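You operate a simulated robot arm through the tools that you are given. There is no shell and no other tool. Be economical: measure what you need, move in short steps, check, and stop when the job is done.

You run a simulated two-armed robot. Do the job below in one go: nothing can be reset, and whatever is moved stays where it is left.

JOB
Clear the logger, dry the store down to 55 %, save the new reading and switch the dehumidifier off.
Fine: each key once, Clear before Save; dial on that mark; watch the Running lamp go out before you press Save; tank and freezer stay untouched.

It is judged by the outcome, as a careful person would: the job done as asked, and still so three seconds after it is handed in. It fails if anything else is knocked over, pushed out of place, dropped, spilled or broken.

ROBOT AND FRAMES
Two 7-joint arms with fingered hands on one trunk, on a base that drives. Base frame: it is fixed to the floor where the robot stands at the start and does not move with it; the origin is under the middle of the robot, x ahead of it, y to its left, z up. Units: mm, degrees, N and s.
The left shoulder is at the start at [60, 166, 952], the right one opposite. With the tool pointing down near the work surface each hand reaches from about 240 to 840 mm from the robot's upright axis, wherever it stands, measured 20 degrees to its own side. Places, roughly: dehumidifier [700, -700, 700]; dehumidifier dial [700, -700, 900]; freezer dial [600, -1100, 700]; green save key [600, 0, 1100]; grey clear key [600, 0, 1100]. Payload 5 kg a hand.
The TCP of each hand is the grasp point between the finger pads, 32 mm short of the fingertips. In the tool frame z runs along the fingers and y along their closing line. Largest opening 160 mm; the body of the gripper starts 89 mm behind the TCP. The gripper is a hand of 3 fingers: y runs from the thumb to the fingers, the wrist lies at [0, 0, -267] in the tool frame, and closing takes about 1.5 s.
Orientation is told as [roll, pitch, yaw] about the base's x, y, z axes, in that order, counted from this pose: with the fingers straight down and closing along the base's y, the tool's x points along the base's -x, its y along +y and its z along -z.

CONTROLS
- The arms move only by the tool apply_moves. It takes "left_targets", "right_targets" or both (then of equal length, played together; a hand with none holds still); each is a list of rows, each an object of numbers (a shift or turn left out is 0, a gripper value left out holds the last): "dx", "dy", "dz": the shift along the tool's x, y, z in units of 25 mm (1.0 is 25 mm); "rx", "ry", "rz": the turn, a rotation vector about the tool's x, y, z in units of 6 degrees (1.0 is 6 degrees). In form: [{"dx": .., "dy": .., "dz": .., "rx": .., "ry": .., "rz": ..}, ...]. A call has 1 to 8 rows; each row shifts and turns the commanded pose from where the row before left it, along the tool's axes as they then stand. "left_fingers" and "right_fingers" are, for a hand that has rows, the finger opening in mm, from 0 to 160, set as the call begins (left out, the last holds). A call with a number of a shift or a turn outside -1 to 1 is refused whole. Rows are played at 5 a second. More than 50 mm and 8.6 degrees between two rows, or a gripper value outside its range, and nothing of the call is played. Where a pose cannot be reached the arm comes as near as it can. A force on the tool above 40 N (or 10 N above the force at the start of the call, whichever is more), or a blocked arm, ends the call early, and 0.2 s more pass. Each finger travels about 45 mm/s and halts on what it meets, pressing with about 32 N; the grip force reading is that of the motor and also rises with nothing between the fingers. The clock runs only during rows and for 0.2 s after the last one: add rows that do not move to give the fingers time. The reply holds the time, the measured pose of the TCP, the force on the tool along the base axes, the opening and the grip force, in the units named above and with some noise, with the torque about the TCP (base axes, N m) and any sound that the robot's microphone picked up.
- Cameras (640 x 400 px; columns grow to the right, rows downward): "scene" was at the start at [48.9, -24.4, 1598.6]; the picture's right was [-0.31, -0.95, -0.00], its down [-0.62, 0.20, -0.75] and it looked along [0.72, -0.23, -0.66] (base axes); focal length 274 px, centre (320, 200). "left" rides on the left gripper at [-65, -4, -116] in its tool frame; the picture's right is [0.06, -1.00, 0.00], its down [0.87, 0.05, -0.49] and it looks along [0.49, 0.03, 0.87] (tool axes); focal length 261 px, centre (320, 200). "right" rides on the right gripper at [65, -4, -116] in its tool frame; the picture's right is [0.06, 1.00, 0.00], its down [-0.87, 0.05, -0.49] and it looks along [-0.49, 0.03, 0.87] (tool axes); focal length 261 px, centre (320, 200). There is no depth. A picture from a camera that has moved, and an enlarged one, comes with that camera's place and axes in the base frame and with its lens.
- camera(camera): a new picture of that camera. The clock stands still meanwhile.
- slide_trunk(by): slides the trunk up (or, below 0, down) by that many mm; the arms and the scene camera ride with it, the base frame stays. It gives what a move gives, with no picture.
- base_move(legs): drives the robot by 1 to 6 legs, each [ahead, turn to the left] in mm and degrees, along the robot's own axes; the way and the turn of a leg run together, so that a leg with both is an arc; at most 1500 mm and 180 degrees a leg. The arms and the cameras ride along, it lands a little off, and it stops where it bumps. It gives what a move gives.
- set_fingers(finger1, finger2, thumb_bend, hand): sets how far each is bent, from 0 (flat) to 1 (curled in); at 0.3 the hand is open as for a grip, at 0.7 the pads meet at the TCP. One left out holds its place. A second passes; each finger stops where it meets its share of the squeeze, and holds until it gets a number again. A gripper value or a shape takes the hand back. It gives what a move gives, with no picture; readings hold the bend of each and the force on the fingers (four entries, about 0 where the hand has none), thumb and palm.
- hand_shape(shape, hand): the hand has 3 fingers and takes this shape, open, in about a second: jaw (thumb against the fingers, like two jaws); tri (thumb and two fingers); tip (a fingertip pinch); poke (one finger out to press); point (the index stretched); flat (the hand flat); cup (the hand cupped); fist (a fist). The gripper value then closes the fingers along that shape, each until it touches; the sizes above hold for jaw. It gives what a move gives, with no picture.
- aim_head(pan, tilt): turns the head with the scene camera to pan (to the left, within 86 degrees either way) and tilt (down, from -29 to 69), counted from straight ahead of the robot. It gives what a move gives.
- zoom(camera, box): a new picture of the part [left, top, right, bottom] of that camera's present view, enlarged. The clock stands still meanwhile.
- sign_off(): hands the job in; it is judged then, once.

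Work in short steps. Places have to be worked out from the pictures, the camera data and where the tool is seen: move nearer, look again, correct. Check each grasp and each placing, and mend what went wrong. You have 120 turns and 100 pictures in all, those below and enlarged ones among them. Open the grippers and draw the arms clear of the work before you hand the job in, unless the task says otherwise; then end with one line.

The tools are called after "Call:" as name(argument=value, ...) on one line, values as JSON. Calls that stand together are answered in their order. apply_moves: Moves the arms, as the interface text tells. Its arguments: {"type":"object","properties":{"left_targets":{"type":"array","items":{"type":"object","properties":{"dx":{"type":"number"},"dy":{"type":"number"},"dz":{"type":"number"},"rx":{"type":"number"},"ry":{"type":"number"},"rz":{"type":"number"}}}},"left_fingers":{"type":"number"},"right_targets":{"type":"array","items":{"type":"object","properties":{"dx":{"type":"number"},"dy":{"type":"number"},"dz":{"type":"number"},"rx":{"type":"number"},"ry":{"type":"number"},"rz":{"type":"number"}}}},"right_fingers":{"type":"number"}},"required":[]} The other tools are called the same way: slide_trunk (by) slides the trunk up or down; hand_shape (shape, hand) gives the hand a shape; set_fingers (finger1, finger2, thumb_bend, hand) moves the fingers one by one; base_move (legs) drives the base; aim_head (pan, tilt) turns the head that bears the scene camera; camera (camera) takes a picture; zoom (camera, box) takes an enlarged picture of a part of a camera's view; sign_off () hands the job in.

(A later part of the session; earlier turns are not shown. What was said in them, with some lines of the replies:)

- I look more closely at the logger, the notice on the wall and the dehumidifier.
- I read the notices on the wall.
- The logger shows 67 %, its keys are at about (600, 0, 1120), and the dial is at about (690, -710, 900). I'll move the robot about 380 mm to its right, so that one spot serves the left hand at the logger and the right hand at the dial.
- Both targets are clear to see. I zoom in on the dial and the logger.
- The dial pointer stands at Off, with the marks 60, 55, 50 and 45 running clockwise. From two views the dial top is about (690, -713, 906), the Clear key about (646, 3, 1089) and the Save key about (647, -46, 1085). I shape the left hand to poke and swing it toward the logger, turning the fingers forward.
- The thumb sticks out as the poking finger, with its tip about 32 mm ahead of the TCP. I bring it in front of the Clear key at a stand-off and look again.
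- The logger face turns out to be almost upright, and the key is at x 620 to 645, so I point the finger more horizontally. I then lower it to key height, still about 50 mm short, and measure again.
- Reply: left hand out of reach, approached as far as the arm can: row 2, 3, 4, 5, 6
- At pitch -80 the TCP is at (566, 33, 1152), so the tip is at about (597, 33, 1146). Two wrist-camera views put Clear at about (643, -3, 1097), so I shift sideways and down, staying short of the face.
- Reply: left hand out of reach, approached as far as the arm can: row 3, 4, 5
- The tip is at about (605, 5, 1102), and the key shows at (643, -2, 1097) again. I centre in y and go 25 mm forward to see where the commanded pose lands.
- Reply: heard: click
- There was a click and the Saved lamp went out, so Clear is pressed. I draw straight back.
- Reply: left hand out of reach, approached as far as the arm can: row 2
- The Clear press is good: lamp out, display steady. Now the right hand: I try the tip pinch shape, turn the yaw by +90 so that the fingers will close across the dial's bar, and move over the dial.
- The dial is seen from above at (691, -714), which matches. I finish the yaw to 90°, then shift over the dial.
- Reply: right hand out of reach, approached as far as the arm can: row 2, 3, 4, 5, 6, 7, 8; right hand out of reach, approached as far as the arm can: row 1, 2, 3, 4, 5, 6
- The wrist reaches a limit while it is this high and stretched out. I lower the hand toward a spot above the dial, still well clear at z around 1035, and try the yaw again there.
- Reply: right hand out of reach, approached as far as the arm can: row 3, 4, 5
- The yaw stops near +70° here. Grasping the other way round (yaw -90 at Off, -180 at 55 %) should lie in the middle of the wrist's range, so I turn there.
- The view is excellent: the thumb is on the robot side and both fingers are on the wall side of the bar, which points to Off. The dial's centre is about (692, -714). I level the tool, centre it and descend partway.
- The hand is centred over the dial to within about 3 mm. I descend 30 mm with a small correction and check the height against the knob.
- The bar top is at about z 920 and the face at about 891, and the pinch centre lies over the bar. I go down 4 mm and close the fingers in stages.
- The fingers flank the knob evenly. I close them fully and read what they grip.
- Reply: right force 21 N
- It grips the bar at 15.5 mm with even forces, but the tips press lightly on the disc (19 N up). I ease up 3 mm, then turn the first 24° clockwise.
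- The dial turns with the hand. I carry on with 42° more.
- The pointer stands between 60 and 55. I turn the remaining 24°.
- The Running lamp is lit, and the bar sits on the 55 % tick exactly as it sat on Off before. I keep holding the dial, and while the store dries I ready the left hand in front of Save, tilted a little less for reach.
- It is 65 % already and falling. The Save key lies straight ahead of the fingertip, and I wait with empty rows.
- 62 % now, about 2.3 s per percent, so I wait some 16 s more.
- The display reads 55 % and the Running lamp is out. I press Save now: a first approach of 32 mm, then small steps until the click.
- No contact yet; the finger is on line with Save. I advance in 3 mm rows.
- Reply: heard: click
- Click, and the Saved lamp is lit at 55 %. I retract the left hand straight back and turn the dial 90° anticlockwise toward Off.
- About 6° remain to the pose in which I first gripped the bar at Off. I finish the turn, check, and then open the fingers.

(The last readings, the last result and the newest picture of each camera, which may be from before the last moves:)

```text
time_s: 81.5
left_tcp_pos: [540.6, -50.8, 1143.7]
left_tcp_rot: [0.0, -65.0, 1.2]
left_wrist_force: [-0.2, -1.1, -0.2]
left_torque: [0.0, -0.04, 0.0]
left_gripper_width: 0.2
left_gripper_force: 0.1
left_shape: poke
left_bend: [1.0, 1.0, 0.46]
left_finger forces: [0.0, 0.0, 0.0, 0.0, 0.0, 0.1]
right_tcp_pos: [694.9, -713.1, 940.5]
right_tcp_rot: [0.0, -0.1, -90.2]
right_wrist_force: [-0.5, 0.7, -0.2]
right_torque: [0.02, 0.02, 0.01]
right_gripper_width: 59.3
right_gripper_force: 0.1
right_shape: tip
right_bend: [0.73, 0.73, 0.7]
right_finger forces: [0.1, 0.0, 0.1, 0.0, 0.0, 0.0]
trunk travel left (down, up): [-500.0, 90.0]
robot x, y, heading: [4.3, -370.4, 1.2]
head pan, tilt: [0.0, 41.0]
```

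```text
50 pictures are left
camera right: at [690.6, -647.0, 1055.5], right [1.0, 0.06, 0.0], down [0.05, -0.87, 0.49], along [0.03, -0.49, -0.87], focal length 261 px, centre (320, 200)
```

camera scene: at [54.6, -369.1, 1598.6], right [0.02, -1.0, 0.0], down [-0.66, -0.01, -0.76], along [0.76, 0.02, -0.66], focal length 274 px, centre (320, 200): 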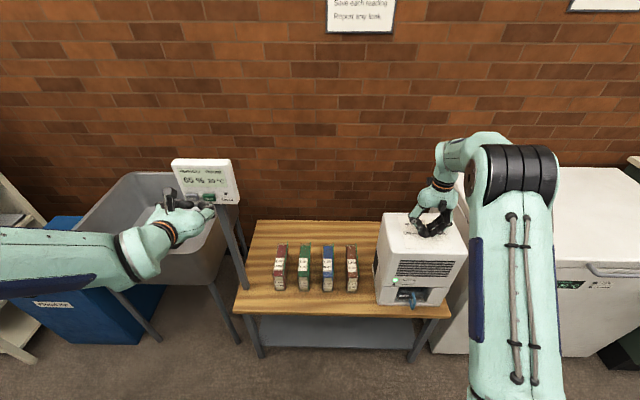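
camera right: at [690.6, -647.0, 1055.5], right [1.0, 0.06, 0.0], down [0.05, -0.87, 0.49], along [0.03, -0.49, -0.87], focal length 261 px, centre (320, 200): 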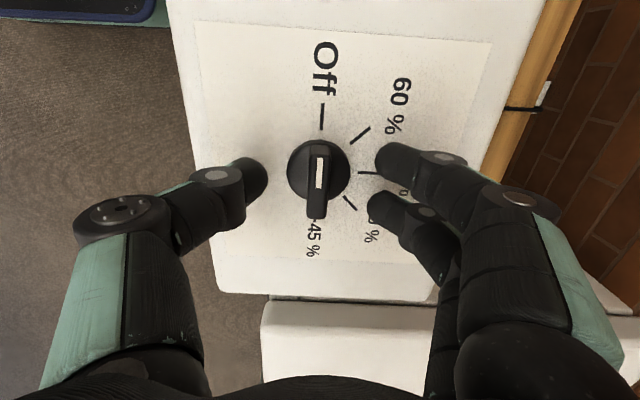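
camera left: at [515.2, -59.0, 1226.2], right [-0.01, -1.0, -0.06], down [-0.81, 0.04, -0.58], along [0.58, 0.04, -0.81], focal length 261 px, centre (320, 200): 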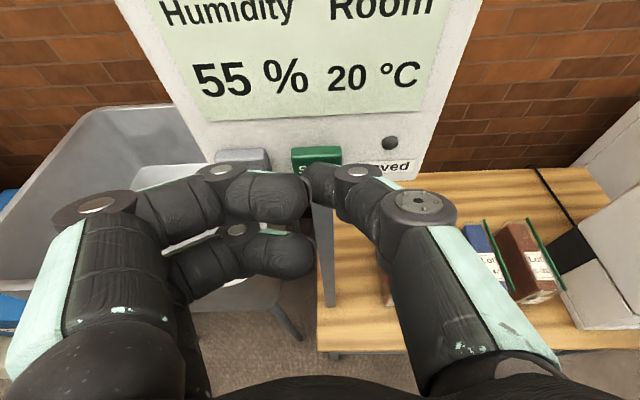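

The dial is released and stands at Off as at the start. I lift the right hand straight up, draw both arms back and open the grippers.

Call:
apply_moves(right_targets=[{"dz": -1}, {"dz": -1}, {"dz": -1}, {"dz": -1}, {"dz": -1}, {"dz": -1}, {"dz": -1}, {"dz": -1}], left_targets=[{"dz": -0.5, "dx": -0.5}, {"dz": -0.5, "dx": -0.5}, {"dx": -1}, {"dx": -1}, {"dx": -1}, {}, {}, {}])

Call:
apply_moves(right_targets=[{"dy": -1}, {"dy": -1}, {"dy": -1}, {"dy": -1}, {"dy": -1}, {"dy": -1}, {"dy": -1}, {"dy": -1}], right_fingers=140)

Call:
hand_shape(hand="left", shape="jaw")

Call:
camera(camera="scene")

Call:
zoom(camera="scene", box=[370, 190, 480, 310])

Call:
zoom(camera="scene", box=[140, 140, 260, 220])

```text
time_s: 83.3
left_tcp_pos: [557.3, -51.0, 1242.8]
left_tcp_rot: [0.1, -64.9, 1.2]
left_wrist_force: [-0.7, -0.4, -0.6]
left_torque: [0.0, 0.0, 0.0]
left_gripper_width: 0.1
left_gripper_force: 0.1
left_shape: poke
left_bend: [1.0, 1.0, 0.46]
left_finger forces: [0.0, 0.0, 0.0, 0.0, 0.0, 0.0]
right_tcp_pos: [693.6, -711.7, 1138.6]
right_tcp_rot: [0.0, -0.1, -90.2]
right_wrist_force: [0.0, -0.8, 0.1]
right_torque: [0.03, -0.02, -0.02]
right_gripper_width: 59.6
right_gripper_force: 0.0
right_shape: tip
right_bend: [0.73, 0.73, 0.7]
right_finger forces: [0.1, 0.1, 0.0, 0.0, 0.0, 0.0]
trunk travel left (down, up): [-500.0, 90.0]
robot x, y, heading: [5.1, -372.4, 1.3]
head pan, tilt: [0.0, 41.0]
```

```text
time_s: 85.2
left_tcp_pos: [557.7, -51.1, 1243.5]
left_tcp_rot: [0.0, -64.9, 1.2]
left_wrist_force: [0.0, 1.1, 0.4]
left_torque: [0.0, 0.0, -0.01]
left_gripper_width: 0.1
left_gripper_force: 0.0
left_shape: poke
left_bend: [1.0, 1.0, 0.46]
left_finger forces: [0.0, 0.1, 0.0, 0.1, 0.1, 0.0]
right_tcp_pos: [496.2, -712.2, 1138.5]
right_tcp_rot: [0.2, 0.1, -90.1]
right_wrist_force: [0.3, -0.6, 0.0]
right_torque: [0.0, -0.01, -0.03]
right_gripper_width: 139.8
right_gripper_force: 0.1
right_shape: tip
right_bend: [0.51, 0.51, 0.47]
right_finger forces: [0.0, 0.0, 0.1, 0.0, 0.0, 0.1]
trunk travel left (down, up): [-500.0, 90.0]
robot x, y, heading: [5.4, -372.0, 1.5]
head pan, tilt: [0.0, 41.0]
```

```text
time_s: 86.0
left_tcp_pos: [557.5, -51.7, 1243.6]
left_tcp_rot: [0.0, -65.0, 1.3]
left_wrist_force: [-0.1, 0.1, 0.5]
left_torque: [0.0, 0.01, 0.0]
left_gripper_width: 160.0
left_gripper_force: 0.1
left_shape: jaw
left_bend: [0.3, 0.3, 0.3]
left_finger forces: [0.1, 0.1, 0.0, 0.0, 0.1, 0.0]
right_tcp_pos: [495.3, -713.0, 1137.4]
right_tcp_rot: [0.0, -0.1, -90.1]
right_wrist_force: [-0.2, 0.3, -0.5]
right_torque: [0.0, 0.02, -0.03]
right_gripper_width: 139.6
right_gripper_force: 0.0
right_shape: tip
right_bend: [0.51, 0.51, 0.47]
right_finger forces: [0.1, 0.0, 0.0, 0.1, 0.0, 0.0]
trunk travel left (down, up): [-500.0, 90.0]
robot x, y, heading: [-0.5, -375.5, 1.4]
head pan, tilt: [0.0, 41.0]
```

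```text
49 pictures are left
camera scene: at [55.8, -369.9, 1598.6], right [0.02, -1.0, 0.0], down [-0.66, -0.01, -0.75], along [0.75, 0.02, -0.66], focal length 274 px, centre (320, 200)
```

scene: 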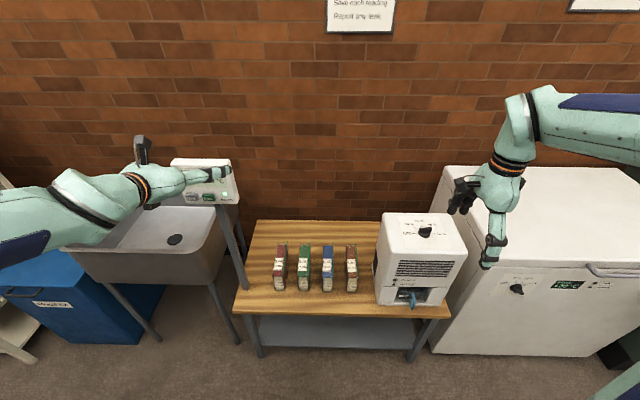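

```text
3.33 times, centred on (425, 250) of scene
camera zoom: at [55.8, -369.9, 1598.6], right [0.02, -1.0, 0.0], down [-0.66, -0.01, -0.75], along [0.75, 0.02, -0.66], focal length 915 px, centre (-30, 33)
```

zoom: 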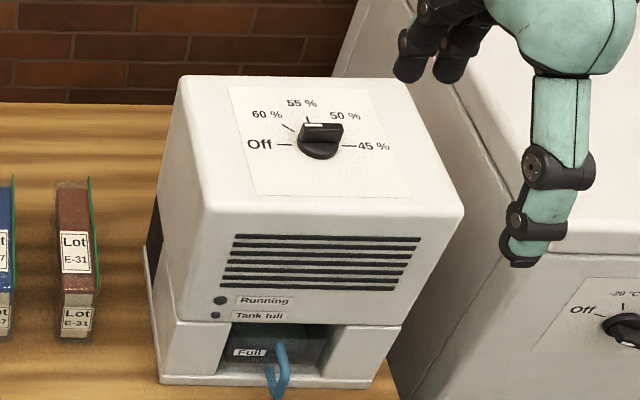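

```text
5.00 times, centred on (200, 180) of scene
camera zoom: at [55.8, -369.9, 1598.6], right [0.02, -1.0, 0.0], down [-0.66, -0.01, -0.75], along [0.75, 0.02, -0.66], focal length 1372 px, centre (920, 300)
```

zoom: 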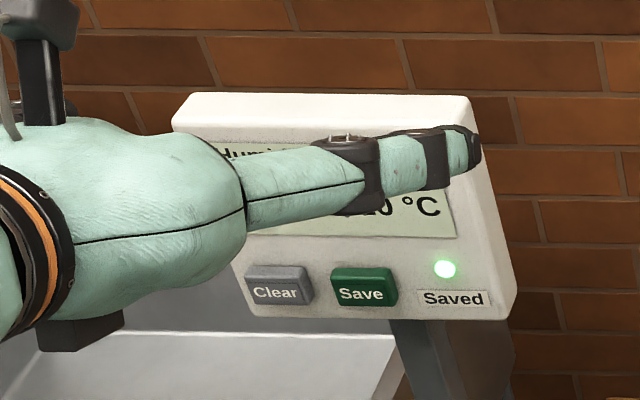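

All is as asked: dial at Off, Running lamp dark, Saved lamp lit and nothing displaced. The left hand is still close to the logger, so I pull it back.

Call:
apply_moves(left_targets=[{"dz": -1}, {"dz": -1}, {"dz": -1}, {"dz": -1}, {"dz": -0.5}, {}, {}])

Call:
camera(camera="scene")

Call:
zoom(camera="scene", box=[140, 140, 260, 220])

```text
time_s: 87.7
left_tcp_pos: [457.9, -53.2, 1292.0]
left_tcp_rot: [0.0, -65.1, 1.3]
left_wrist_force: [0.4, -0.4, -0.3]
left_torque: [0.0, 0.05, -0.03]
left_gripper_width: 160.0
left_gripper_force: 0.1
left_shape: jaw
left_bend: [0.3, 0.3, 0.3]
left_finger forces: [0.0, 0.0, 0.1, 0.0, 0.0, 0.1]
right_tcp_pos: [495.6, -714.3, 1136.6]
right_tcp_rot: [0.0, -0.1, -90.0]
right_wrist_force: [0.1, -0.1, -0.1]
right_torque: [0.02, 0.02, 0.0]
right_gripper_width: 139.9
right_gripper_force: 0.1
right_shape: tip
right_bend: [0.51, 0.51, 0.47]
right_finger forces: [0.0, 0.1, 0.0, 0.1, 0.0, 0.0]
trunk travel left (down, up): [-500.0, 90.0]
robot x, y, heading: [1.2, -370.3, 1.2]
head pan, tilt: [0.0, 41.0]
```

```text
46 pictures are left
camera scene: at [55.6, -370.0, 1598.6], right [0.02, -1.0, 0.0], down [-0.66, -0.01, -0.75], along [0.75, 0.02, -0.66], focal length 274 px, centre (320, 200)
```

scene: 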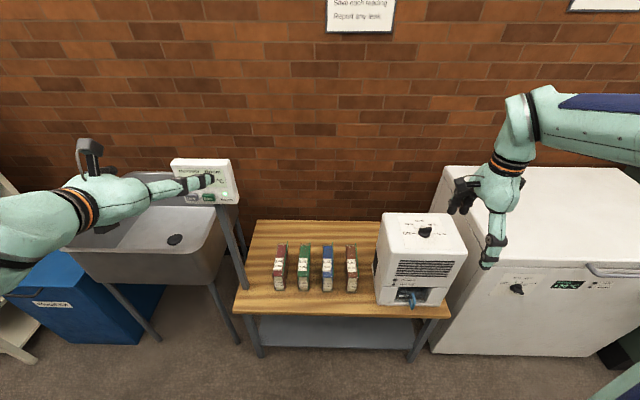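

```text
5.00 times, centred on (200, 180) of scene
camera zoom: at [55.6, -370.0, 1598.6], right [0.02, -1.0, 0.0], down [-0.66, -0.01, -0.75], along [0.75, 0.02, -0.66], focal length 1372 px, centre (920, 300)
```

zoom: 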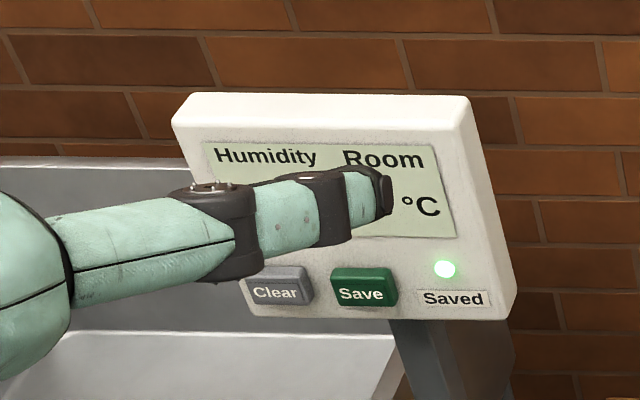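

Both hands are open and clear, the Saved lamp is lit and the dial is at Off, so I hand the job in.

Call:
sign_off()

```text
The job is handed in.
```

The job is done: I cleared the logger, dried the store to 55 %, saved the reading after the Running lamp went out, and turned the dehumidifier off. Each key was pressed once, and the tank and freezer were not touched.
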